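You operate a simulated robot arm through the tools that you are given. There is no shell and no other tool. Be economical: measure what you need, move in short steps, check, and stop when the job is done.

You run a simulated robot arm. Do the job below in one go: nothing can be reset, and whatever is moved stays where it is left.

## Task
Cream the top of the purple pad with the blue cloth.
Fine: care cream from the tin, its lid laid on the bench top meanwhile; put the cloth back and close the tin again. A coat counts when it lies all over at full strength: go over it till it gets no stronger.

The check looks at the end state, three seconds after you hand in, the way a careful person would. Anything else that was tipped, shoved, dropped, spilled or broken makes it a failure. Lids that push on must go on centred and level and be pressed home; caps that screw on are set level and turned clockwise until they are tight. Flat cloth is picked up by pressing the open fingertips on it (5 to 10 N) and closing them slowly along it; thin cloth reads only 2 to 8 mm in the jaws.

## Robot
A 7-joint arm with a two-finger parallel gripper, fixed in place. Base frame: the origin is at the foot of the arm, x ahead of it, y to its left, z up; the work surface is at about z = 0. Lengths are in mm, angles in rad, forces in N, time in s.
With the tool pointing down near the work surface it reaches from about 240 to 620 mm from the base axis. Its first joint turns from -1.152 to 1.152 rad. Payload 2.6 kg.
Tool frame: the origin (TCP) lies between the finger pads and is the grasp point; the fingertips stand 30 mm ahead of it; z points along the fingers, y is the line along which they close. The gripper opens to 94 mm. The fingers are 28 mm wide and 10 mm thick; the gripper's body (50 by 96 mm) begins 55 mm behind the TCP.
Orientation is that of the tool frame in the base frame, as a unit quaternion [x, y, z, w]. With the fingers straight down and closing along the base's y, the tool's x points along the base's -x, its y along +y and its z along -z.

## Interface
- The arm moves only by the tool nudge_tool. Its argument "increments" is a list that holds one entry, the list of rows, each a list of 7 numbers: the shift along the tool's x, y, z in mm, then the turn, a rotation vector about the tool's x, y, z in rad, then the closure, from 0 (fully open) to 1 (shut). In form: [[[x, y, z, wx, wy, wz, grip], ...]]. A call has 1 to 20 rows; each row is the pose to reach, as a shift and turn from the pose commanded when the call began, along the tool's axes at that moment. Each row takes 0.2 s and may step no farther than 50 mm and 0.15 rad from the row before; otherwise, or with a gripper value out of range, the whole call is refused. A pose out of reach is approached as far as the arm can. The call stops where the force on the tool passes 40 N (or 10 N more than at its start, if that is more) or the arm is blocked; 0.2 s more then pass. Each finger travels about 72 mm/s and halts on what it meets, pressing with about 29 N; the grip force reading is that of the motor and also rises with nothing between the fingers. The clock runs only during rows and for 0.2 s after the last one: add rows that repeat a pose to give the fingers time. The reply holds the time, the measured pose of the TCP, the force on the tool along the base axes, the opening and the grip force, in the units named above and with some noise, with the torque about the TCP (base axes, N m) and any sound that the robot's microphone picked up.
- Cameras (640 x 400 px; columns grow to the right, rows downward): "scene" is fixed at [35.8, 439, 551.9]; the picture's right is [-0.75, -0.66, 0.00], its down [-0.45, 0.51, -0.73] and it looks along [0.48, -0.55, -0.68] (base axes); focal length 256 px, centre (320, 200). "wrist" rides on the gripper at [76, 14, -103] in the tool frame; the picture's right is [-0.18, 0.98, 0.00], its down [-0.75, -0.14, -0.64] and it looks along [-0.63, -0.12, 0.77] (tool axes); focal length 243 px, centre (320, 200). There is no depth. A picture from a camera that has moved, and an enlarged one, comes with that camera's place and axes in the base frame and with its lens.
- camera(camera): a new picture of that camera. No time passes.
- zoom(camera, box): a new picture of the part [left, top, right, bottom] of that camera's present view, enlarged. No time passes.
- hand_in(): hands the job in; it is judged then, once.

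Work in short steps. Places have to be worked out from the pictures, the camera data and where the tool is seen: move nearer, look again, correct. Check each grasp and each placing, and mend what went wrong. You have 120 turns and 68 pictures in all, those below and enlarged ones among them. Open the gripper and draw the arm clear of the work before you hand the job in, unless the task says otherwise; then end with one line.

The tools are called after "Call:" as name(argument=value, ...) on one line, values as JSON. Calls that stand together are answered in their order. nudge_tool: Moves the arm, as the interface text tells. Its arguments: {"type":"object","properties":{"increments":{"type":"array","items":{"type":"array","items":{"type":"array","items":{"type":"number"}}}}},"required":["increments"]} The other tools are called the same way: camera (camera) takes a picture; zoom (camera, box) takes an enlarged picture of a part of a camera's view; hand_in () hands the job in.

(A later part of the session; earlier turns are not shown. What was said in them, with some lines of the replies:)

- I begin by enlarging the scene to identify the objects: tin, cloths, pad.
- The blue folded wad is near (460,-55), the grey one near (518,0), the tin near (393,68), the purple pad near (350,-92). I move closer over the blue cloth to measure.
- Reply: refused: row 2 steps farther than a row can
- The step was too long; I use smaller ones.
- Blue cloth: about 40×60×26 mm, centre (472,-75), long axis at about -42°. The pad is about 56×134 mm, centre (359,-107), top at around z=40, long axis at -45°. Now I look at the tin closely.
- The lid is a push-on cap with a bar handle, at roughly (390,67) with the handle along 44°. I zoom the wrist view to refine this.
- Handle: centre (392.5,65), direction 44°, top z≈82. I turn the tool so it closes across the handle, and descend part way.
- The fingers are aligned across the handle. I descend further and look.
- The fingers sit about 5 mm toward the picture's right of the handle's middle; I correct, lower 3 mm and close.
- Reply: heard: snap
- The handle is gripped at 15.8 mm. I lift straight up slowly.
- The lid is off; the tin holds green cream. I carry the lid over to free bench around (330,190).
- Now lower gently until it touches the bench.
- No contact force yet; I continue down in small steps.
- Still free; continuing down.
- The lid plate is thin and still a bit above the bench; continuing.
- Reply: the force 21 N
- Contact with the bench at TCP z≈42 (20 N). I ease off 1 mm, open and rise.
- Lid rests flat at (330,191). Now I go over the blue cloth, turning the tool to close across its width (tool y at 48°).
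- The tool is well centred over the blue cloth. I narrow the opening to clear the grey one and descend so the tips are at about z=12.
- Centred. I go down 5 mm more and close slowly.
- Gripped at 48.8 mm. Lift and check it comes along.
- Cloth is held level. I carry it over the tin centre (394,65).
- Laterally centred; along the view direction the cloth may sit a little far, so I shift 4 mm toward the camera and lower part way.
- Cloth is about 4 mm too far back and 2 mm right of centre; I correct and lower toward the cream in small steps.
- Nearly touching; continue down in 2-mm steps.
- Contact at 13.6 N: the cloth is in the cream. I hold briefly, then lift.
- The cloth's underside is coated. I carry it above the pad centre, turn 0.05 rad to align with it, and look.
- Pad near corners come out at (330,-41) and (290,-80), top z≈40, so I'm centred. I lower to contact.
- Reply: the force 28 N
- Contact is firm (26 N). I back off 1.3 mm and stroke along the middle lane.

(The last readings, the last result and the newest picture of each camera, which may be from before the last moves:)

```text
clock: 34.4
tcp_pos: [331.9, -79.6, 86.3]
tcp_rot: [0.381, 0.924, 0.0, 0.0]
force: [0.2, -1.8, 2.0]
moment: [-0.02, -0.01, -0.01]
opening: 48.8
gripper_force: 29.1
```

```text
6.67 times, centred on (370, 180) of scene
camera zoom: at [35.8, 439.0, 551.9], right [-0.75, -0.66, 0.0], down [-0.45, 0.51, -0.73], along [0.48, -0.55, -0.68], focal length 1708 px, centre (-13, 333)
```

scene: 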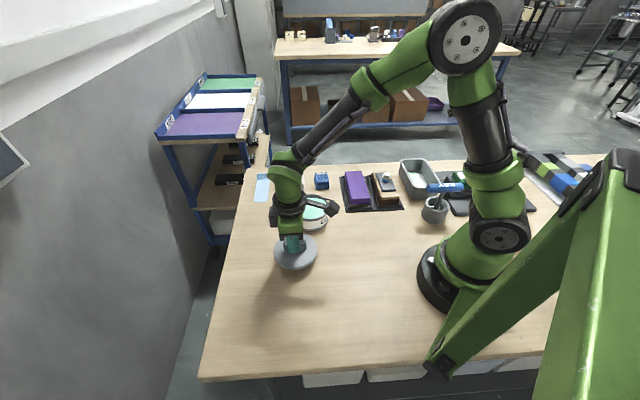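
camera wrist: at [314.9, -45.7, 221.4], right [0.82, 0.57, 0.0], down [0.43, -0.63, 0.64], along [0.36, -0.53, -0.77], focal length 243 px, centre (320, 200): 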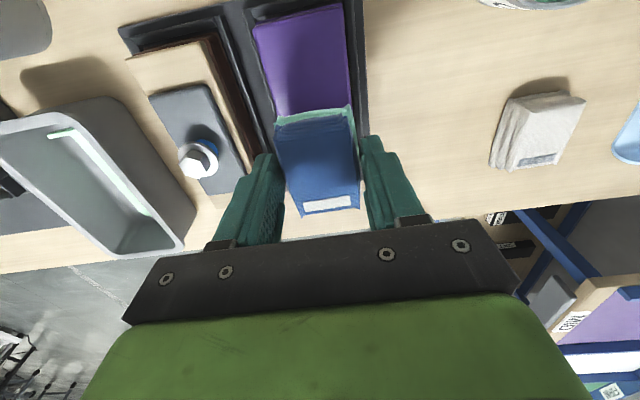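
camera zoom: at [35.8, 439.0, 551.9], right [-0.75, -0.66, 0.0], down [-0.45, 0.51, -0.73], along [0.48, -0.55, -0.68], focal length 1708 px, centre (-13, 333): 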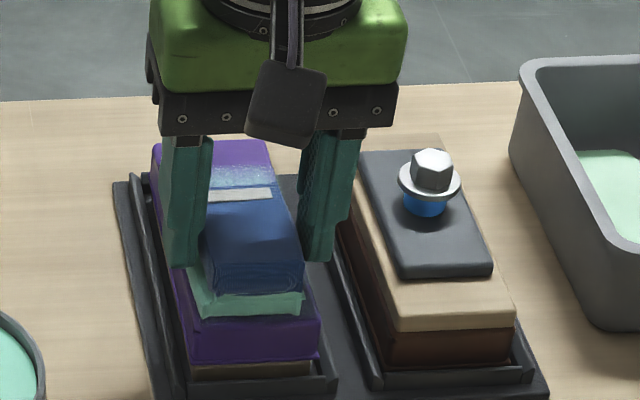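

Cream is transferring; force is light (2 N). I press 0.4 mm more and stroke the full length to the far end.

Call:
nudge_tool(increments=[[[0, 0, 0.4, 0, 0, 0, 1], [-10, 0, 0.4, 0, 0, 0, 1], [-20, 0, 0.4, 0, 0, 0, 1], [-30, 0, 0.4, 0, 0, 0, 1], [-40, 0, 0.4, 0, 0, 0, 1], [-50, 0, 0.4, 0, 0, 0, 1], [-60, 0, 0.4, 0, 0, 0, 1], [-70, 0, 0.4, 0, 0, 0, 1], [-80, 0, 0.4, 0, 0, 0, 1]]])

Call:
zoom(camera="scene", box=[322, 150, 418, 210])

```text
clock: 36.4
tcp_pos: [387.2, -138.0, 86.2]
tcp_rot: [0.382, 0.924, -0.001, 0.0]
force: [0.1, 0.4, -0.6]
moment: [0.0, -0.01, 0.0]
opening: 48.9
gripper_force: 29.0
```

```text
6.67 times, centred on (370, 180) of scene
camera zoom: at [35.8, 439.0, 551.9], right [-0.75, -0.66, 0.0], down [-0.45, 0.51, -0.73], along [0.48, -0.55, -0.68], focal length 1708 px, centre (-13, 333)
```

zoom: 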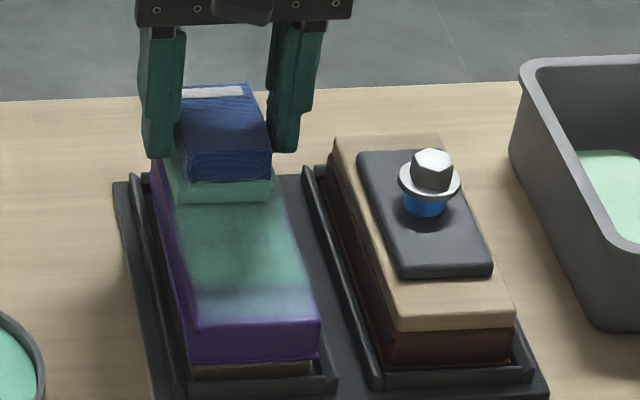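

Good transfer. The force faded at the far end and the near strip is thin; I press 0.8 mm more and stroke back on the right-hand lane, going further at the near end.

Call:
nudge_tool(increments=[[[0, -6, 0.9, 0, 0, 0, 1], [10, -6, 0.9, 0, 0, 0, 1], [20, -6, 0.9, 0, 0, 0, 1], [30, -6, 0.9, 0, 0, 0, 1], [40, -6, 0.8, 0, 0, 0, 1], [50, -6, 0.7, 0, 0, 0, 1], [60, -6, 0.6, 0, 0, 0, 1], [70, -6, 0.5, 0, 0, 0, 1], [80, -6, 0.4, 0, 0, 0, 1], [92, -6, 0.4, 0, 0, 0, 1]]])

Call:
zoom(camera="scene", box=[322, 150, 418, 210])

```text
clock: 38.6
tcp_pos: [318.4, -77.3, 86.4]
tcp_rot: [0.381, 0.925, 0.001, 0.001]
force: [0.2, -1.0, 2.8]
moment: [-0.03, 0.0, 0.0]
opening: 48.9
gripper_force: 28.5
```

```text
6.67 times, centred on (370, 180) of scene
camera zoom: at [35.8, 439.0, 551.9], right [-0.75, -0.66, 0.0], down [-0.45, 0.51, -0.73], along [0.48, -0.55, -0.68], focal length 1708 px, centre (-13, 333)
```

zoom: 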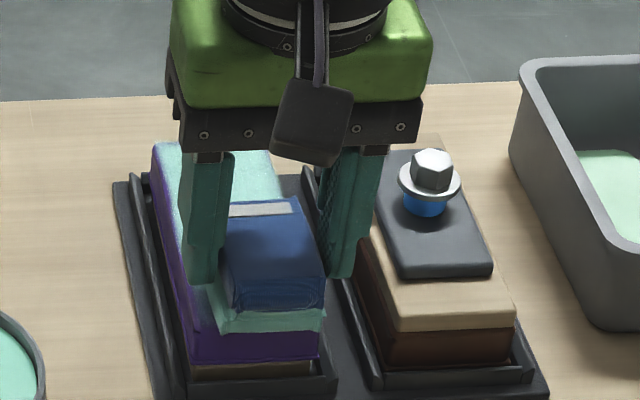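

Right lane and near end are covered. Now the left lane out to the far end and back along it.

Call:
nudge_tool(increments=[[[0, 6, 0.3, 0, 0, 0, 1], [0, 13, 0.3, 0, 0, 0, 1], [-12, 13, 0.3, 0, 0, 0, 1], [-24, 13, 0.3, 0, 0, 0, 1], [-36, 13, 0.4, 0, 0, 0, 1], [-48, 13, 0.5, 0, 0, 0, 1], [-60, 13, 0.6, 0, 0, 0, 1], [-72, 13, 0.7, 0, 0, 0, 1], [-84, 13, 0.8, 0, 0, 0, 1], [-96, 13, 0.9, 0, 0, 0, 1], [-96, 7, 0.9, 0, 0, 0, 1], [-84, 7, 0.8, 0, 0, 0, 1], [-72, 7, 0.7, 0, 0, 0, 1], [-60, 7, 0.6, 0, 0, 0, 1], [-48, 7, 0.5, 0, 0, 0, 1], [-36, 7, 0.4, 0, 0, 0, 1], [-24, 7, 0.3, 0, 0, 0, 1], [-12, 7, 0.3, 0, 0, 0, 1], [0, 7, 0.3, 0, 0, 0, 1]]])

Call:
zoom(camera="scene", box=[322, 150, 418, 210])

```text
clock: 42.6
tcp_pos: [323.3, -70.6, 87.0]
tcp_rot: [0.381, 0.925, -0.001, 0.001]
force: [4.3, -4.4, 10.9]
moment: [-0.14, -0.2, -0.01]
opening: 48.8
gripper_force: 29.0
```

```text
6.67 times, centred on (370, 180) of scene
camera zoom: at [35.8, 439.0, 551.9], right [-0.75, -0.66, 0.0], down [-0.45, 0.51, -0.73], along [0.48, -0.55, -0.68], focal length 1708 px, centre (-13, 333)
```

zoom: 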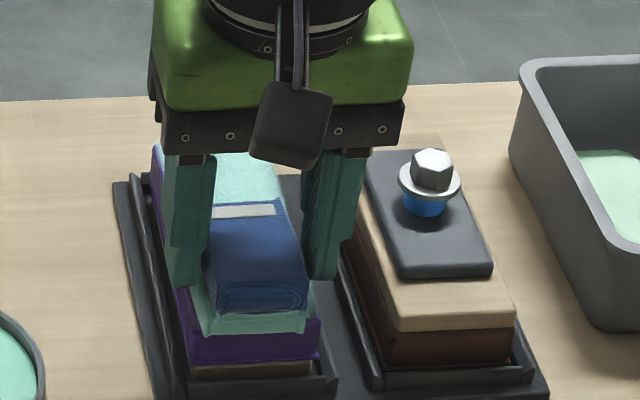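

I lift off and move back above the tin to inspect the coat.

Call:
nudge_tool(increments=[[[0, 0, -25, 0, 0, 0, 1], [0, 0, -48, 0, 0, 0, 1], [12, 35, -48, 0, 0, -0.01, 1], [25, 72, -48, 0, 0, -0.02, 1], [38, 110, -48, 0, 0, -0.04, 1], [52, 147, -48, 0, 0, -0.05, 1], [52, 147, -48, 0, 0, -0.05, 1]]])

Call:
zoom(camera="scene", box=[322, 150, 418, 210])

Call:
zoom(camera="scene", box=[262, 160, 358, 220])

```text
clock: 44.2
tcp_pos: [390.7, 70.0, 136.6]
tcp_rot: [0.359, 0.934, 0.0, 0.0]
force: [-0.4, 0.2, 0.4]
moment: [0.01, 0.0, -0.01]
opening: 49.1
gripper_force: 29.0
```

```text
6.67 times, centred on (370, 180) of scene
camera zoom: at [35.8, 439.0, 551.9], right [-0.75, -0.66, 0.0], down [-0.45, 0.51, -0.73], along [0.48, -0.55, -0.68], focal length 1708 px, centre (-13, 333)
```

zoom: 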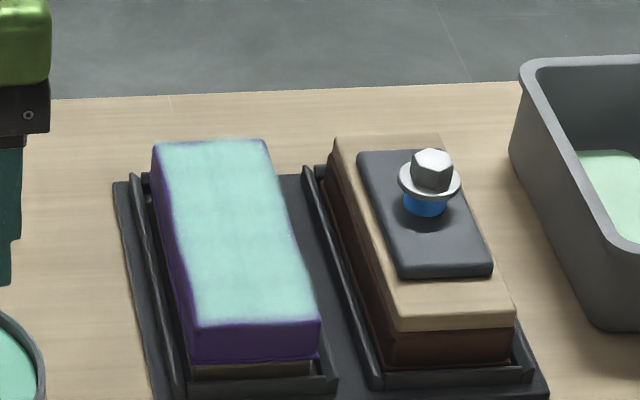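

```text
6.67 times, centred on (310, 190) of scene
camera zoom: at [35.8, 439.0, 551.9], right [-0.75, -0.66, 0.0], down [-0.45, 0.51, -0.73], along [0.48, -0.55, -0.68], focal length 1708 px, centre (387, 267)
```

zoom: 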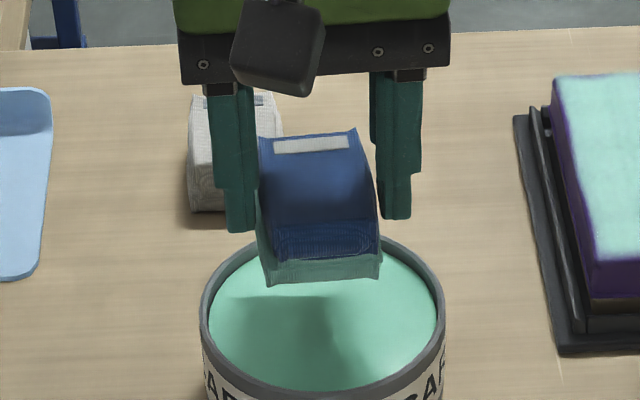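

Coverage is good; I zoom in on the pad for weak spots.

Call:
zoom(camera="scene", box=[340, 166, 372, 206])

```text
10.00 times, centred on (356, 186) of scene
camera zoom: at [35.8, 439.0, 551.9], right [-0.75, -0.66, 0.0], down [-0.45, 0.51, -0.73], along [0.48, -0.55, -0.68], focal length 2562 px, centre (-40, 340)
```

zoom: 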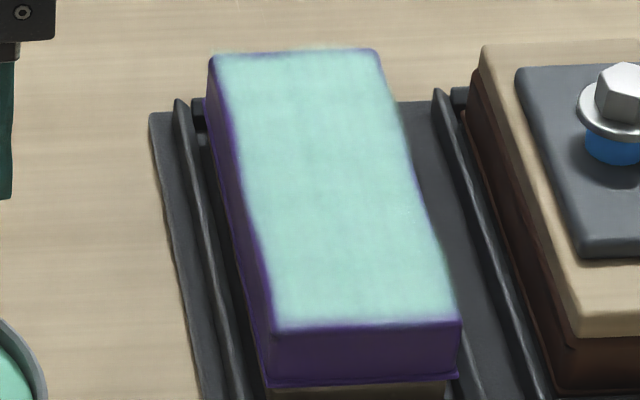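

Nearly full; edges show faint mottling. I dip again and go over everything once more, further out at edges.

Call:
nudge_tool(increments=[[[0, 0, 20, 0, 0, 0, 1], [0, 0, 36, 0, 0, 0, 1], [0, 0, 42, 0, 0, 0, 1], [0, 0, 45, 0, 0, 0, 1], [0, 0, 45.5, 0, 0, 0, 1], [0, 0, 45.5, 0, 0, 0, 1]]])

```text
clock: 45.6
tcp_pos: [390.4, 71.6, 89.5]
tcp_rot: [0.359, 0.933, 0.0, 0.0]
force: [-3.8, -1.0, 4.2]
moment: [-0.03, 0.07, -0.03]
opening: 48.8
gripper_force: 29.2
```

Dipped again (4 N). I carry it back over the pad centre, just above the surface.

Call:
nudge_tool(increments=[[[0, 0, -15, 0, 0, 0, 1], [0, 0, -45, 0, 0, 0, 1], [-20, -32, -45, 0, 0, 0.01, 1], [-40, -64, -45, 0, 0, 0.02, 1], [-60, -96, -45, 0, 0, 0.03, 1], [-80, -128, -45, 0, 0, 0.04, 1], [-95.4, -154.7, -45, 0, 0, 0.05, 1], [-95.4, -154.7, -20, 0, 0, 0.05, 1], [-95.4, -154.7, -2, 0, 0, 0.05, 1], [-95.4, -154.7, -2, 0, 0, 0.05, 1]]])

```text
clock: 47.8
tcp_pos: [356.9, -108.2, 90.5]
tcp_rot: [0.381, 0.925, -0.001, 0.0]
force: [0.9, -0.6, 0.4]
moment: [0.02, 0.01, -0.01]
opening: 48.9
gripper_force: 29.1
```

Now stroke the left lane near and far, then the middle lane back.

Call:
nudge_tool(increments=[[[0, 0, 4.5, 0, 0, 0, 1], [0, 10, 4.6, 0, 0, 0, 1], [17, 10, 4.6, 0, 0, 0, 1], [34, 10, 4.7, 0, 0, 0, 1], [52, 10, 4.7, 0, 0, 0, 1], [36, 10, 4.7, 0, 0, 0, 1], [20, 10, 4.7, 0, 0, 0, 1], [4, 10, 4.8, 0, 0, 0, 1], [-12, 10, 5.0, 0, 0, 0, 1], [-28, 10, 5.2, 0, 0, 0, 1], [-44, 10, 5.3, 0, 0, 0, 1], [-44, 0, 5.3, 0, 0, 0, 1], [-28, 0, 5.2, 0, 0, 0, 1], [-12, 0, 5.0, 0, 0, 0, 1], [4, 0, 4.8, 0, 0, 0, 1], [20, 0, 4.7, 0, 0, 0, 1], [36, 0, 4.7, 0, 0, 0, 1], [52, 0, 4.7, 0, 0, 0, 1], [52, -10, 4.7, 0, 0, 0, 1]]])

```text
clock: 51.8
tcp_pos: [312.8, -77.8, 87.6]
tcp_rot: [0.381, 0.925, 0.0, -0.001]
force: [0.6, 2.0, 3.5]
moment: [-0.03, -0.19, 0.06]
opening: 48.7
gripper_force: 29.1
```

Now the right lane to the far end and back, then the middle again.

Call:
nudge_tool(increments=[[[-14, 0, 0.2, 0, 0, 0, 1], [-28, 0, 0.2, 0, 0, 0, 1], [-42, 0, 0.3, 0, 0, 0, 1], [-56, 0, 0.4, 0, 0, 0, 1], [-70, 0, 0.6, 0, 0, 0, 1], [-84, 0, 0.7, 0, 0, 0, 1], [-97, 0, 0.8, 0, 0, 0, 1], [-97, 4, 0.8, 0, 0, 0, 1], [-84, 4, 0.7, 0, 0, 0, 1], [-70, 4, 0.6, 0, 0, 0, 1], [-56, 4, 0.4, 0, 0, 0, 1], [-42, 4, 0.3, 0, 0, 0, 1], [-28, 4, 0.2, 0, 0, 0, 1], [-14, 4, 0.2, 0, 0, 0, 1], [0, 4, 0.2, 0, 0, 0, 1], [0, 14, 0.2, 0, 0, 0, 1], [0, 14, -20, 0, 0, 0, 1], [0, 14, -48, 0, 0, 0, 1]]])

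```text
clock: 55.6
tcp_pos: [324.2, -68.7, 135.4]
tcp_rot: [0.381, 0.925, 0.0, 0.0]
force: [0.2, 0.8, -0.4]
moment: [0.02, -0.02, 0.0]
opening: 48.9
gripper_force: 28.7
```

Lifted off. I move toward the cloth's original place and inspect the pad.

Call:
nudge_tool(increments=[[[-26, 25.5, 0, 0, 0, -0.01, 1], [-52, 51, 0, 0, 0, -0.02, 1], [-78, 76.5, 0, 0, 0, -0.04, 1], [-104.6, 101.9, 0, 0, 0, -0.05, 1], [-104.6, 101.9, 20, 0, 0, -0.05, 1], [-104.6, 101.9, 20, 0, 0, -0.05, 1]]])

Call:
zoom(camera="scene", box=[340, 166, 372, 206])

Call:
zoom(camera="scene", box=[280, 140, 392, 210])

```text
clock: 57.0
tcp_pos: [469.8, -70.9, 114.7]
tcp_rot: [0.359, 0.933, 0.0, 0.0]
force: [0.1, -0.8, -0.1]
moment: [0.0, -0.01, -0.02]
opening: 48.7
gripper_force: 29.4
```

```text
10.00 times, centred on (356, 186) of scene
camera zoom: at [35.8, 439.0, 551.9], right [-0.75, -0.66, 0.0], down [-0.45, 0.51, -0.73], along [0.48, -0.55, -0.68], focal length 2562 px, centre (-40, 340)
```

zoom: 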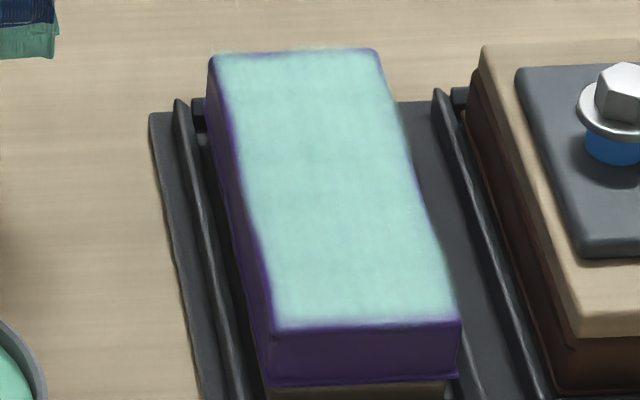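

```text
5.71 times, centred on (336, 175) of scene
camera zoom: at [35.8, 439.0, 551.9], right [-0.75, -0.66, 0.0], down [-0.45, 0.51, -0.73], along [0.48, -0.55, -0.68], focal length 1464 px, centre (229, 343)
```

zoom: 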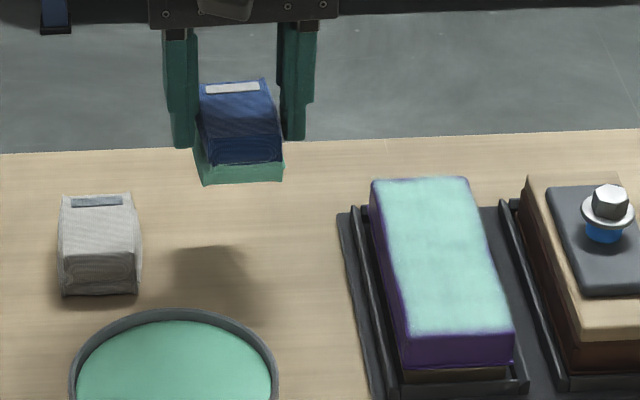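

The coat looks even. I check from the wrist camera as well.

Call:
zoom(camera="wrist", box=[40, 0, 296, 160])

```text
2.50 times, centred on (168, 80) of wrist
camera zoom: at [423.1, -10.1, 216.4], right [0.79, 0.61, 0.0], down [0.47, -0.61, 0.64], along [0.39, -0.51, -0.77], focal length 606 px, centre (700, 500)
```

zoom: 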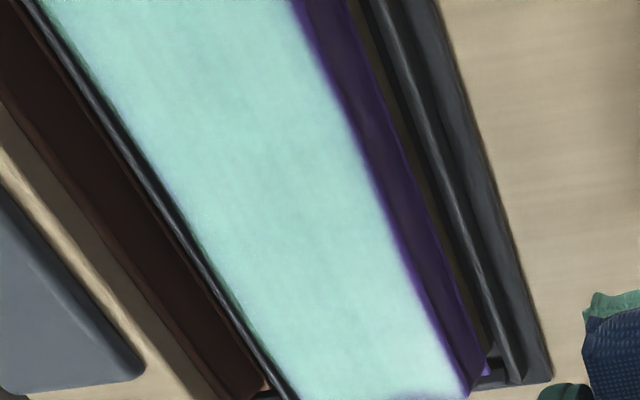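

There are slight tonal differences, so I'll dip and go over once more to see whether it gets stronger.

Call:
nudge_tool(increments=[[[20, 7, -15, 0, 0, 0, 1], [55, 19, -20, 0, 0, 0, 1], [90, 31, -20, 0, 0, 0, 1], [125, 43, -20, 0, 0, 0, 1], [153.4, 52.5, -20, 0, 0, 0, 1], [153.4, 52.5, 0, 0, 0, 0, 1], [153.4, 52.5, 15, 0, 0, 0, 1], [153.4, 52.5, 22, 0, 0, 0, 1], [153.4, 52.5, 24.5, 0, 0, 0, 1], [153.4, 52.5, 25, 0, 0, 0, 1], [153.4, 52.5, 25, 0, 0, 0, 1]]])

```text
clock: 59.4
tcp_pos: [389.8, 72.2, 89.1]
tcp_rot: [0.358, 0.934, 0.0, -0.001]
force: [-0.1, -0.9, 0.1]
moment: [0.01, 0.02, 0.0]
opening: 48.9
gripper_force: 28.8
```

Call:
nudge_tool(increments=[[[0, 0, 0.8, 0, 0, 0, 1], [0, 0, 0.8, 0, 0, 0, 1]]])

```text
clock: 60.0
tcp_pos: [390.2, 70.5, 88.1]
tcp_rot: [0.359, 0.933, 0.0, 0.0]
force: [-0.2, -0.9, -1.1]
moment: [0.02, 0.02, 0.02]
opening: 48.8
gripper_force: 28.9
```

No contact yet; slightly lower.

Call:
nudge_tool(increments=[[[0, 0, 0.8, 0, 0, 0, 1], [0, 0, 1.6, 0, 0, 0, 1], [0, 0, 1.6, 0, 0, 0, 1]]])

```text
clock: 60.8
tcp_pos: [390.8, 71.2, 87.9]
tcp_rot: [0.358, 0.934, 0.001, 0.0]
force: [-11.0, 2.0, 31.8]
moment: [-0.15, 0.29, -0.1]
opening: 48.8
gripper_force: 29.5
```

Good contact. Back over the pad.

Call:
nudge_tool(increments=[[[0, 0, -15, 0, 0, 0, 1], [0, 0, -48, 0, 0, 0, 1], [-20, -32, -48, 0, 0, 0.01, 1], [-40, -64, -48, 0, 0, 0.02, 1], [-60, -96, -48, 0, 0, 0.03, 1], [-80, -128, -48, 0, 0, 0.04, 1], [-95.4, -154.7, -48, 0, 0, 0.05, 1], [-95.4, -154.7, -20, 0, 0, 0.05, 1], [-95.4, -154.7, -3, 0, 0, 0.05, 1], [-95.4, -154.7, -0.7, 0, 0, 0.05, 1], [-95.4, -154.7, -0.7, 0, 0, 0.05, 1]]])

```text
clock: 63.2
tcp_pos: [357.1, -106.6, 88.3]
tcp_rot: [0.381, 0.924, 0.0, 0.0]
force: [0.7, -1.4, -0.9]
moment: [0.0, -0.01, 0.0]
opening: 48.9
gripper_force: 29.2
```

Call:
nudge_tool(increments=[[[0, 0, 1.0, 0, 0, 0, 1], [0, 0, 1.4, 0, 0, 0, 1], [0, 0, 1.4, 0, 0, 0, 1]]])

```text
clock: 64.0
tcp_pos: [357.4, -107.9, 85.2]
tcp_rot: [0.38, 0.925, 0.0, 0.0]
force: [-0.4, -0.2, 0.2]
moment: [0.0, 0.01, -0.01]
opening: 48.9
gripper_force: 28.9
```

The cloth sits about a millimetre higher in the grip now; I feel for contact.

Call:
nudge_tool(increments=[[[0, 0, 0.7, 0, 0, 0, 1], [0, 0, 1.3, 0, 0, 0, 1], [0, 0, 1.3, 0, 0, 0, 1]]])

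```text
clock: 64.8
tcp_pos: [357.9, -105.9, 85.3]
tcp_rot: [0.381, 0.924, 0.0, 0.0]
force: [-0.2, -1.0, -0.6]
moment: [0.0, -0.03, 0.01]
opening: 48.9
gripper_force: 29.4
```

Call:
nudge_tool(increments=[[[0, 0, 0.7, 0, 0, 0, 1], [0, 0, 1.3, 0, 0, 0, 1], [0, 0, 1.3, 0, 0, 0, 1]]])

```text
clock: 65.6
tcp_pos: [358.8, -108.6, 84.6]
tcp_rot: [0.382, 0.924, 0.0, 0.001]
force: [-11.6, 3.5, 32.6]
moment: [0.01, 0.36, -0.05]
opening: 49.0
gripper_force: 28.7
```

Contact found. I back off 0.5 mm and make the third full pass: left lane, then middle.

Call:
nudge_tool(increments=[[[0, 0, -0.5, 0, 0, 0, 1], [0, 10, -0.5, 0, 0, 0, 1], [17, 10, -0.5, 0, 0, 0, 1], [34, 10, -0.5, 0, 0, 0, 1], [52, 10, -0.5, 0, 0, 0, 1], [36, 10, -0.5, 0, 0, 0, 1], [20, 10, -0.5, 0, 0, 0, 1], [4, 10, -0.4, 0, 0, 0, 1], [-12, 10, -0.2, 0, 0, 0, 1], [-28, 10, 0, 0, 0, 0, 1], [-44, 10, 0.1, 0, 0, 0, 1], [-44, 0, 0.1, 0, 0, 0, 1], [-28, 0, 0, 0, 0, 0, 1], [-12, 0, -0.2, 0, 0, 0, 1], [4, 0, -0.4, 0, 0, 0, 1], [20, 0, -0.5, 0, 0, 0, 1], [36, 0, -0.5, 0, 0, 0, 1], [52, 0, -0.5, 0, 0, 0, 1], [52, -10, -0.5, 0, 0, 0, 1]]])

```text
clock: 69.6
tcp_pos: [312.8, -77.2, 83.4]
tcp_rot: [0.381, 0.924, -0.001, -0.001]
force: [0.7, 0.5, 2.5]
moment: [-0.01, -0.09, 0.07]
opening: 49.0
gripper_force: 28.9
```

Light contact. I add 0.3 mm and do the right lane out and back toward the middle, then lift.

Call:
nudge_tool(increments=[[[-14, 0, 0.3, 0, 0, 0, 1], [-28, 0, 0.3, 0, 0, 0, 1], [-42, 0, 0.4, 0, 0, 0, 1], [-56, 0, 0.5, 0, 0, 0, 1], [-70, 0, 0.7, 0, 0, 0, 1], [-84, 0, 0.8, 0, 0, 0, 1], [-97, 0, 1.0, 0, 0, 0, 1], [-97, 8, 1.0, 0, 0, 0, 1], [-84, 8, 0.9, 0, 0, 0, 1], [-70, 8, 0.8, 0, 0, 0, 1], [-56, 8, 0.6, 0, 0, 0, 1], [-42, 8, 0.4, 0, 0, 0, 1], [-28, 8, 0.3, 0, 0, 0, 1], [-14, 8, 0.3, 0, 0, 0, 1], [0, 8, 0.3, 0, 0, 0, 1], [0, 14, 0.3, 0, 0, 0, 1]]])

```text
clock: 73.0
tcp_pos: [322.7, -68.1, 83.6]
tcp_rot: [0.382, 0.924, -0.001, -0.001]
force: [-3.6, -2.4, 8.0]
moment: [-0.28, -0.11, -0.16]
opening: 48.9
gripper_force: 28.9
```

Lift off and return over the cloth's place; then compare the coat in the same views.

Call:
nudge_tool(increments=[[[0, 0, -25, 0, 0, 0, 1], [0, 0, -50, 0, 0, 0, 1], [-26, 25.5, -50, 0, 0, -0.01, 1], [-52, 51, -50, 0, 0, -0.02, 1], [-78, 76.5, -50, 0, 0, -0.04, 1], [-104.6, 101.9, -50, 0, 0, -0.05, 1], [-104.6, 101.9, -30, 0, 0, -0.05, 1], [-104.6, 101.9, -30, 0, 0, -0.05, 1]]])

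Call:
zoom(camera="wrist", box=[40, 0, 296, 160])

Call:
zoom(camera="scene", box=[340, 166, 372, 206])

Call:
zoom(camera="scene", box=[280, 140, 392, 210])

```text
clock: 74.8
tcp_pos: [471.1, -67.3, 113.1]
tcp_rot: [0.358, 0.934, 0.0, 0.0]
force: [-0.4, -0.7, -0.4]
moment: [0.02, -0.02, 0.02]
opening: 48.9
gripper_force: 29.6
```

```text
2.50 times, centred on (168, 80) of wrist
camera zoom: at [423.3, -6.7, 215.0], right [0.79, 0.61, 0.0], down [0.47, -0.61, 0.64], along [0.39, -0.51, -0.77], focal length 606 px, centre (700, 500)
```

zoom: 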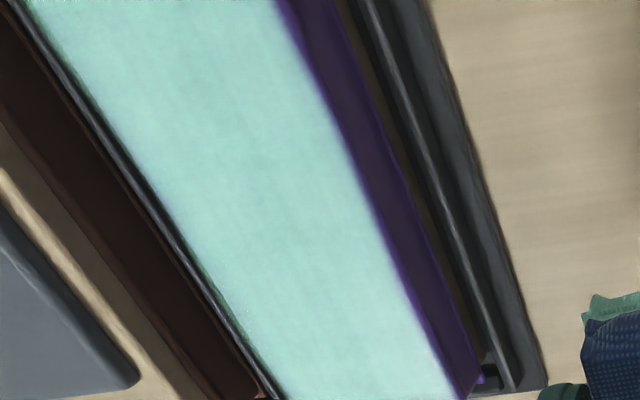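

```text
10.00 times, centred on (356, 186) of scene
camera zoom: at [35.8, 439.0, 551.9], right [-0.75, -0.66, 0.0], down [-0.45, 0.51, -0.73], along [0.48, -0.55, -0.68], focal length 2562 px, centre (-40, 340)
```

zoom: 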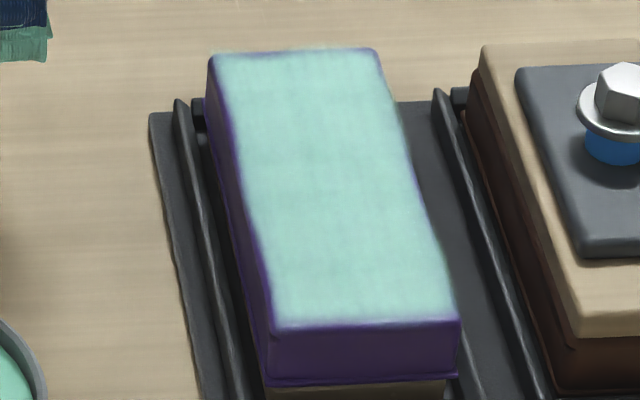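

```text
5.71 times, centred on (336, 175) of scene
camera zoom: at [35.8, 439.0, 551.9], right [-0.75, -0.66, 0.0], down [-0.45, 0.51, -0.73], along [0.48, -0.55, -0.68], focal length 1464 px, centre (229, 343)
```

zoom: 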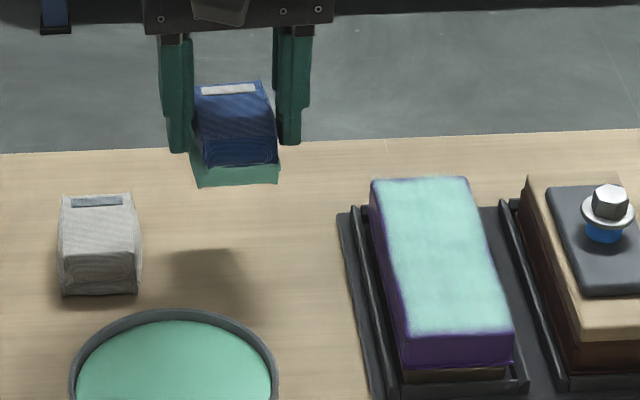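

No further change: coat is at full strength. I put the cloth back at its original spot.

Call:
nudge_tool(increments=[[[-1.5, -3, 20, 0, 0, 0, 1], [-1.5, -3, 45, 0, 0, 0, 1], [-1.5, -3, 60, 0, 0, 0, 1], [-1.5, -3, 67, 0, 0, 0, 1], [-1.5, -3, 67, 0, 0, 0, 1]]])

```text
clock: 76.0
tcp_pos: [470.0, -73.4, 47.1]
tcp_rot: [0.358, 0.934, -0.001, 0.0]
force: [0.2, -0.4, 0.2]
moment: [0.0, 0.01, -0.02]
opening: 48.5
gripper_force: 29.2
```

Call:
nudge_tool(increments=[[[0, 0, 1.5, 0, 0, 0, 1], [0, 0, 3, 0, 0, 0, 1], [0, 0, 3, 0, 0, 0, 1]]])

```text
clock: 76.8
tcp_pos: [470.2, -72.2, 44.9]
tcp_rot: [0.358, 0.934, 0.0, -0.001]
force: [0.4, 0.6, 0.1]
moment: [-0.01, -0.01, -0.02]
opening: 49.0
gripper_force: 29.1
```

Call:
nudge_tool(increments=[[[0, 0, 0.6, 0, 0, 0, 1], [0, 0, 1.2, 0, 0, 0, 1], [0, 0, 1.2, 0, 0, 0, 1]]])

```text
clock: 77.6
tcp_pos: [469.5, -72.4, 42.3]
tcp_rot: [0.358, 0.934, 0.0, 0.001]
force: [-0.9, 0.1, -0.7]
moment: [-0.02, 0.01, 0.01]
opening: 49.0
gripper_force: 28.8
```

Call:
nudge_tool(increments=[[[0, 0, 0.6, 0, 0, 0, 1], [0, 0, 1.2, 0, 0, 0, 1], [0, 0, 1.2, 0, 0, 0, 1]]])

```text
clock: 78.4
tcp_pos: [470.0, -72.4, 40.7]
tcp_rot: [0.358, 0.934, 0.001, 0.001]
force: [0.0, 1.1, 7.0]
moment: [0.08, 0.15, -0.02]
opening: 48.8
gripper_force: 28.8
```

Touching the bench at 7 N. I open to about 62 mm and rise.

Call:
nudge_tool(increments=[[[0, 0, 0, 0, 0, 0, 0.5], [0, 0, 0, 0, 0, 0, 0.4], [0, 0, 0, 0, 0, 0, 0.35], [0, 0, 0, 0, 0, 0, 0.35], [0, 0, -15, 0, 0, 0, 0.35], [0, 0, -50, 0, 0, 0, 0.35], [0, 0, -98, 0, 0, 0, 0.35]]])

Call:
zoom(camera="scene", box=[280, 150, 376, 210])

```text
clock: 80.0
tcp_pos: [468.9, -74.8, 136.4]
tcp_rot: [0.357, 0.934, -0.001, 0.0]
force: [0.4, -0.5, 0.1]
moment: [-0.02, 0.0, 0.05]
opening: 61.1
gripper_force: 0.1
```

```text
6.67 times, centred on (328, 180) of scene
camera zoom: at [35.8, 439.0, 551.9], right [-0.75, -0.66, 0.0], down [-0.45, 0.51, -0.73], along [0.48, -0.55, -0.68], focal length 1708 px, centre (267, 333)
```

zoom: 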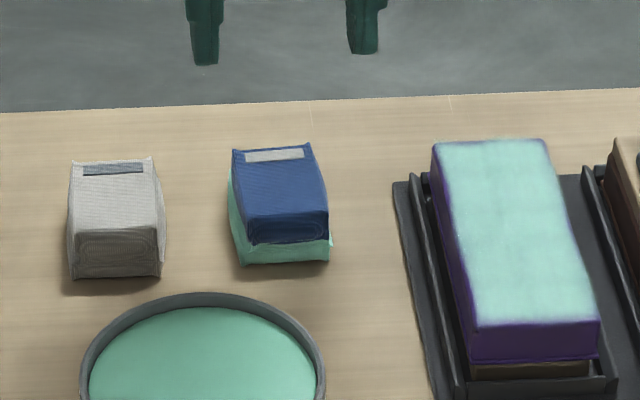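

Cloth is back in place. Now to the lid, with the yaw reversed.

Call:
nudge_tool(increments=[[[23.3, 8.5, 0, 0, 0, -0.125, 0.4], [46.6, 17, 0, 0, 0, -0.25, 0.45], [69.9, 25.6, 0, 0, 0, -0.375, 0.45], [93.2, 34.1, 0, 0, 0, -0.5, 0.45], [116.5, 42.7, 0, 0, 0, -0.625, 0.45], [139.8, 51.2, 0, 0, 0, -0.75, 0.45], [163.1, 59.7, 0, 0, 0, -0.875, 0.45], [186.4, 68.3, 0, 0, 0, -1.0, 0.45], [209.7, 76.8, 0, 0, 0, -1.125, 0.45], [233, 85.3, 0, 0, 0, -1.25, 0.45], [256.3, 93.9, 0, 0, 0, -1.375, 0.45], [279.6, 102.4, 0, 0, 0, -1.5, 0.45], [279.6, 102.4, 30, 0, 0, -1.5, 0.45], [279.6, 102.4, 55, 0, 0, -1.5, 0.45], [279.6, 102.4, 55, 0, 0, -1.5, 0.45]]])

Call:
zoom(camera="scene", box=[245, 205, 341, 265])

Call:
camera(camera="wrist")

```text
clock: 83.2
tcp_pos: [329.9, 189.9, 83.8]
tcp_rot: [-0.374, 0.927, 0.001, -0.001]
force: [-0.2, -0.5, -0.2]
moment: [0.03, -0.01, 0.03]
opening: 51.6
gripper_force: 0.1
```

```text
6.67 times, centred on (293, 235) of scene
camera zoom: at [35.8, 439.0, 551.9], right [-0.75, -0.66, 0.0], down [-0.45, 0.51, -0.73], along [0.48, -0.55, -0.68], focal length 1708 px, centre (500, -33)
```

zoom: 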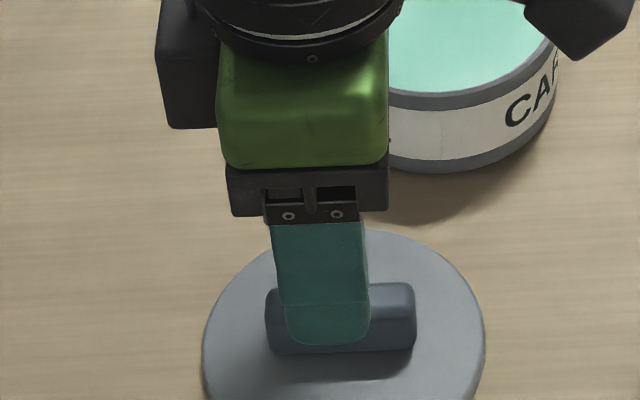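

```text
12 pictures are left
camera wrist: at [264.9, 147.2, 185.6], right [-0.55, 0.84, 0.0], down [0.64, 0.42, 0.64], along [0.54, 0.35, -0.77], focal length 243 px, centre (320, 200)
```

wrist: 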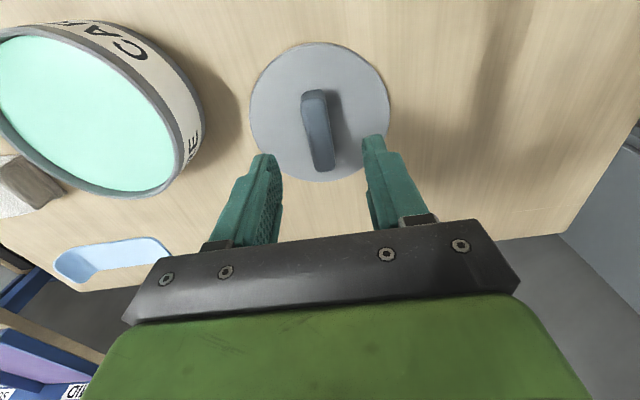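

By command bookkeeping I'm within 0.3 mm of the release pose. I descend to the grip height and close.

Call:
nudge_tool(increments=[[[0, 0, 20, 0, 0, 0, 0.45], [0, 0, 36, 0, 0, 0, 0.45], [0, 0, 42, 0, 0, 0, 0.45], [0, 0, 42, 0, 0, 0, 0.7], [0, 0, 42, 0, 0, 0, 1], [0, 0, 42, 0, 0, 0, 1], [0, 0, 42, 0, 0, 0, 1], [0, 0, 42, 0, 0, 0, 1]]])

Call:
zoom(camera="scene", box=[245, 215, 341, 275])

```text
clock: 85.0
tcp_pos: [328.5, 190.3, 43.3]
tcp_rot: [-0.375, 0.927, 0.0, 0.0]
force: [-0.8, -0.1, -0.2]
moment: [0.02, -0.02, 0.02]
opening: 16.0
gripper_force: 28.8
```

```text
6.67 times, centred on (293, 245) of scene
camera zoom: at [35.8, 439.0, 551.9], right [-0.75, -0.66, 0.0], down [-0.45, 0.51, -0.73], along [0.48, -0.55, -0.68], focal length 1708 px, centre (500, -100)
```

zoom: 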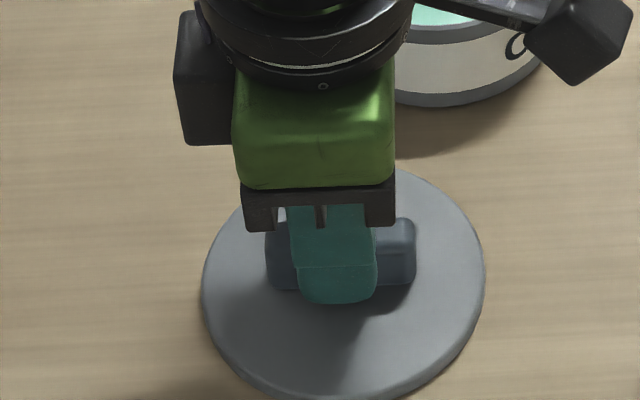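

Grip matches the release. I lift and carry the lid back by the exact reverse move, hovering about 12 mm above seated height.

Call:
nudge_tool(increments=[[[0, 0, -10, 0, 0, 0, 1], [0, 0, -45, 0, 0, 0, 1], [0, 0, -80, 0, 0, 0, 1], [0, 0, -108, 0, 0, 0, 1], [12, -40, -108, 0, 0, 0, 1], [24, -80, -108, 0, 0, 0, 1], [34, -115, -108, 0, 0, 0, 1], [40, -135, -108, 0, 0, 0, 1], [40, -135, -80, 0, 0, 0, 1], [40, -135, -66, 0, 0, 0, 1], [40, -135, -66, 0, 0, 0, 1]]])

Call:
zoom(camera="scene", box=[270, 175, 350, 225])

Call:
camera(camera="wrist")

```text
clock: 87.4
tcp_pos: [394.5, 65.1, 108.7]
tcp_rot: [-0.374, 0.927, 0.0, 0.0]
force: [0.2, -0.7, 0.0]
moment: [0.02, -0.01, 0.0]
opening: 16.4
gripper_force: 29.1
```

```text
8.00 times, centred on (310, 200) of scene
camera zoom: at [35.8, 439.0, 551.9], right [-0.75, -0.66, 0.0], down [-0.45, 0.51, -0.73], along [0.48, -0.55, -0.68], focal length 2050 px, centre (400, 200)
```

zoom: 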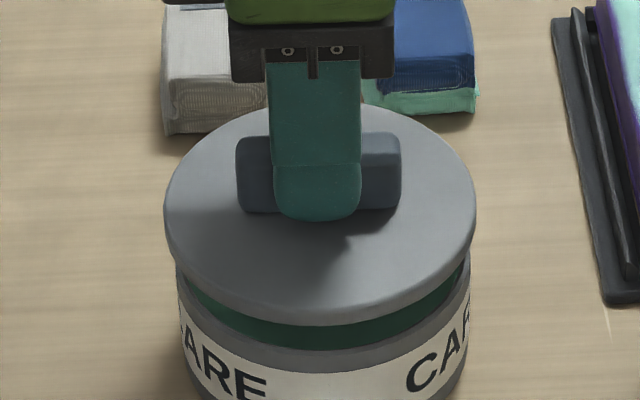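

```text
9 pictures are left
camera wrist: at [330.7, 22.4, 210.2], right [-0.55, 0.84, 0.0], down [0.64, 0.42, 0.64], along [0.54, 0.35, -0.77], focal length 243 px, centre (320, 200)
```

wrist: 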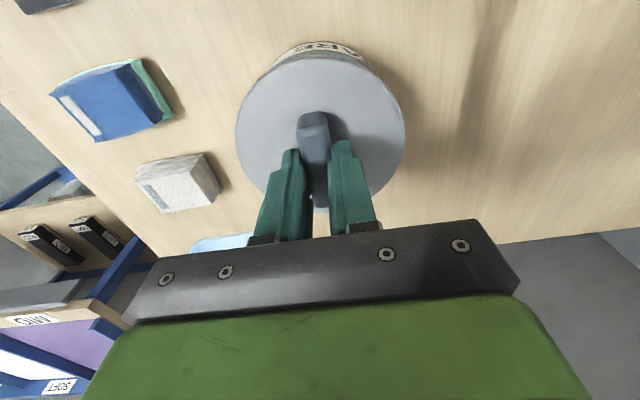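

Lid is centred over the tin. I lower gently until it meets the rim.

Call:
nudge_tool(increments=[[[0, 0, 4, 0, 0, 0, 1], [0, 0, 7, 0, 0, 0, 1], [0, 0, 9, 0, 0, 0, 1], [0, 0, 11, 0, 0, 0, 1], [0, 0, 11, 0, 0, 0, 1]]])

```text
clock: 88.6
tcp_pos: [394.9, 65.7, 96.8]
tcp_rot: [-0.375, 0.927, 0.0, 0.001]
force: [-0.4, -0.5, -0.1]
moment: [0.02, 0.0, -0.04]
opening: 15.6
gripper_force: 28.8
```

Call:
nudge_tool(increments=[[[0, 0, 1, 0, 0, 0, 1], [0, 0, 2, 0, 0, 0, 1], [0, 0, 3, 0, 0, 0, 1], [0, 0, 3, 0, 0, 0, 1]]])

Call:
zoom(camera="scene", box=[270, 175, 350, 225])

```text
clock: 89.6
tcp_pos: [395.4, 65.0, 94.3]
tcp_rot: [-0.375, 0.927, 0.0, 0.0]
force: [-0.3, 0.3, 0.6]
moment: [0.0, 0.0, -0.02]
opening: 16.0
gripper_force: 29.6
```

```text
8.00 times, centred on (310, 200) of scene
camera zoom: at [35.8, 439.0, 551.9], right [-0.75, -0.66, 0.0], down [-0.45, 0.51, -0.73], along [0.48, -0.55, -0.68], focal length 2050 px, centre (400, 200)
```

zoom: 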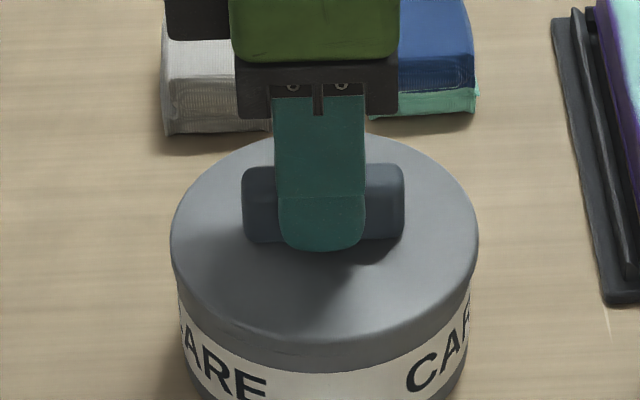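

The lid sits about 2 mm proud; I press it home.

Call:
nudge_tool(increments=[[[0, 0, 1, 0, 0, 0, 1], [0, 0, 2, 0, 0, 0, 1], [0, 0, 3, 0, 0, 0, 1], [0, 0, 4, 0, 0, 0, 1]]])

```text
clock: 90.6
tcp_pos: [395.0, 66.5, 91.1]
tcp_rot: [-0.374, 0.927, 0.001, 0.0]
force: [-8.9, 2.2, 20.2]
moment: [0.09, 0.19, -0.05]
opening: 16.4
gripper_force: 29.2
heard: snap
```

A snap was heard. I press slightly more to be sure.

Call:
nudge_tool(increments=[[[0, 0, 0.5, 0, 0, 0, 1], [0, 0, 0.8, 0, 0, 0, 1]]])

Call:
zoom(camera="scene", box=[270, 180, 350, 230])

```text
clock: 91.2
tcp_pos: [393.4, 67.7, 89.7]
tcp_rot: [-0.374, 0.927, 0.0, 0.002]
force: [-1.8, 5.4, 21.2]
moment: [0.2, 0.07, -0.1]
opening: 16.0
gripper_force: 29.7
```

```text
8.00 times, centred on (310, 205) of scene
camera zoom: at [35.7, 439.0, 551.9], right [-0.75, -0.66, 0.0], down [-0.45, 0.51, -0.73], along [0.48, -0.55, -0.68], focal length 2050 px, centre (400, 160)
```

zoom: 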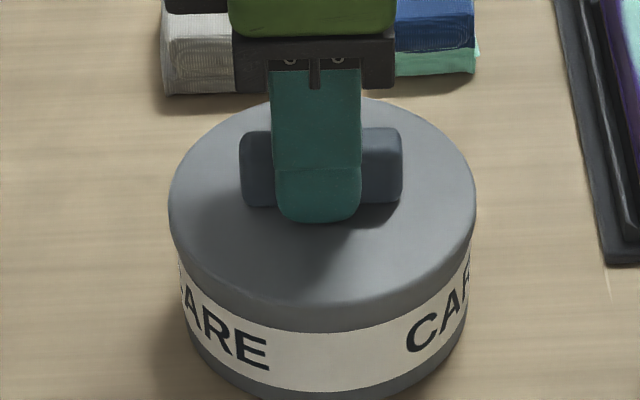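

The lid is seated just as at the start. I ease off, open and withdraw upward.

Call:
nudge_tool(increments=[[[0, 0, -1.5, 0, 0, 0, 1], [0, 0, -1.5, 0, 0, 0, 0.8], [0, 0, -1.5, 0, 0, 0, 0.6], [0, 0, -1.5, 0, 0, 0, 0.5], [0, 0, -15, 0, 0, 0, 0.5], [0, 0, -60, 0, 0, 0, 0.3], [0, 0, -105, 0, 0, 0, 0], [0, 0, -150, 0, 0, 0, 0], [0, 0, -150, 0, 0, 0, 0]]])

Call:
camera(camera="scene")

Call:
zoom(camera="scene", box=[260, 160, 372, 230])

```text
clock: 93.2
tcp_pos: [392.7, 67.6, 238.0]
tcp_rot: [-0.375, 0.927, 0.0, 0.001]
force: [0.1, 0.6, 0.5]
moment: [0.06, 0.01, 0.0]
opening: 94.2
gripper_force: 0.0
```

```text
6 pictures are left
```

scene: 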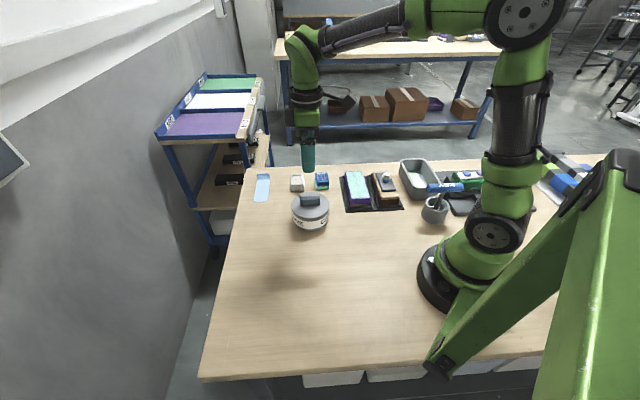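

```text
5.71 times, centred on (316, 195) of scene
camera zoom: at [35.8, 439.0, 551.9], right [-0.75, -0.66, 0.0], down [-0.45, 0.51, -0.73], along [0.48, -0.55, -0.68], focal length 1464 px, centre (343, 229)
```

zoom: 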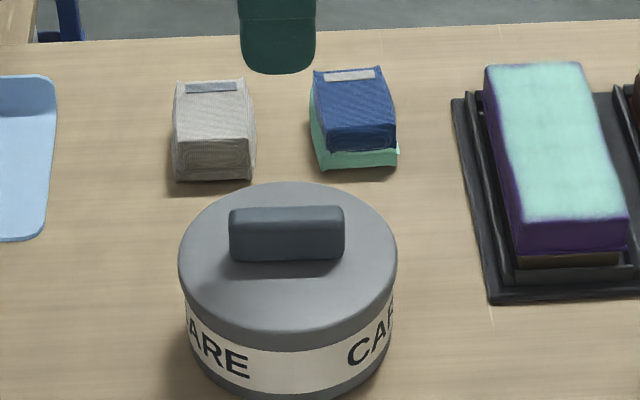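

The pad is coated all over, the tin is closed level, the cloth is back, and the arm is clear with the gripper open. I hand in.

Call:
hand_in()

```text
The job is handed in.
```

The purple pad's top is creamed all over, and a third pass made the coat no stronger. The tin's lid snapped shut and sits level, and the blue cloth is back in its place, with cream still on its underside.
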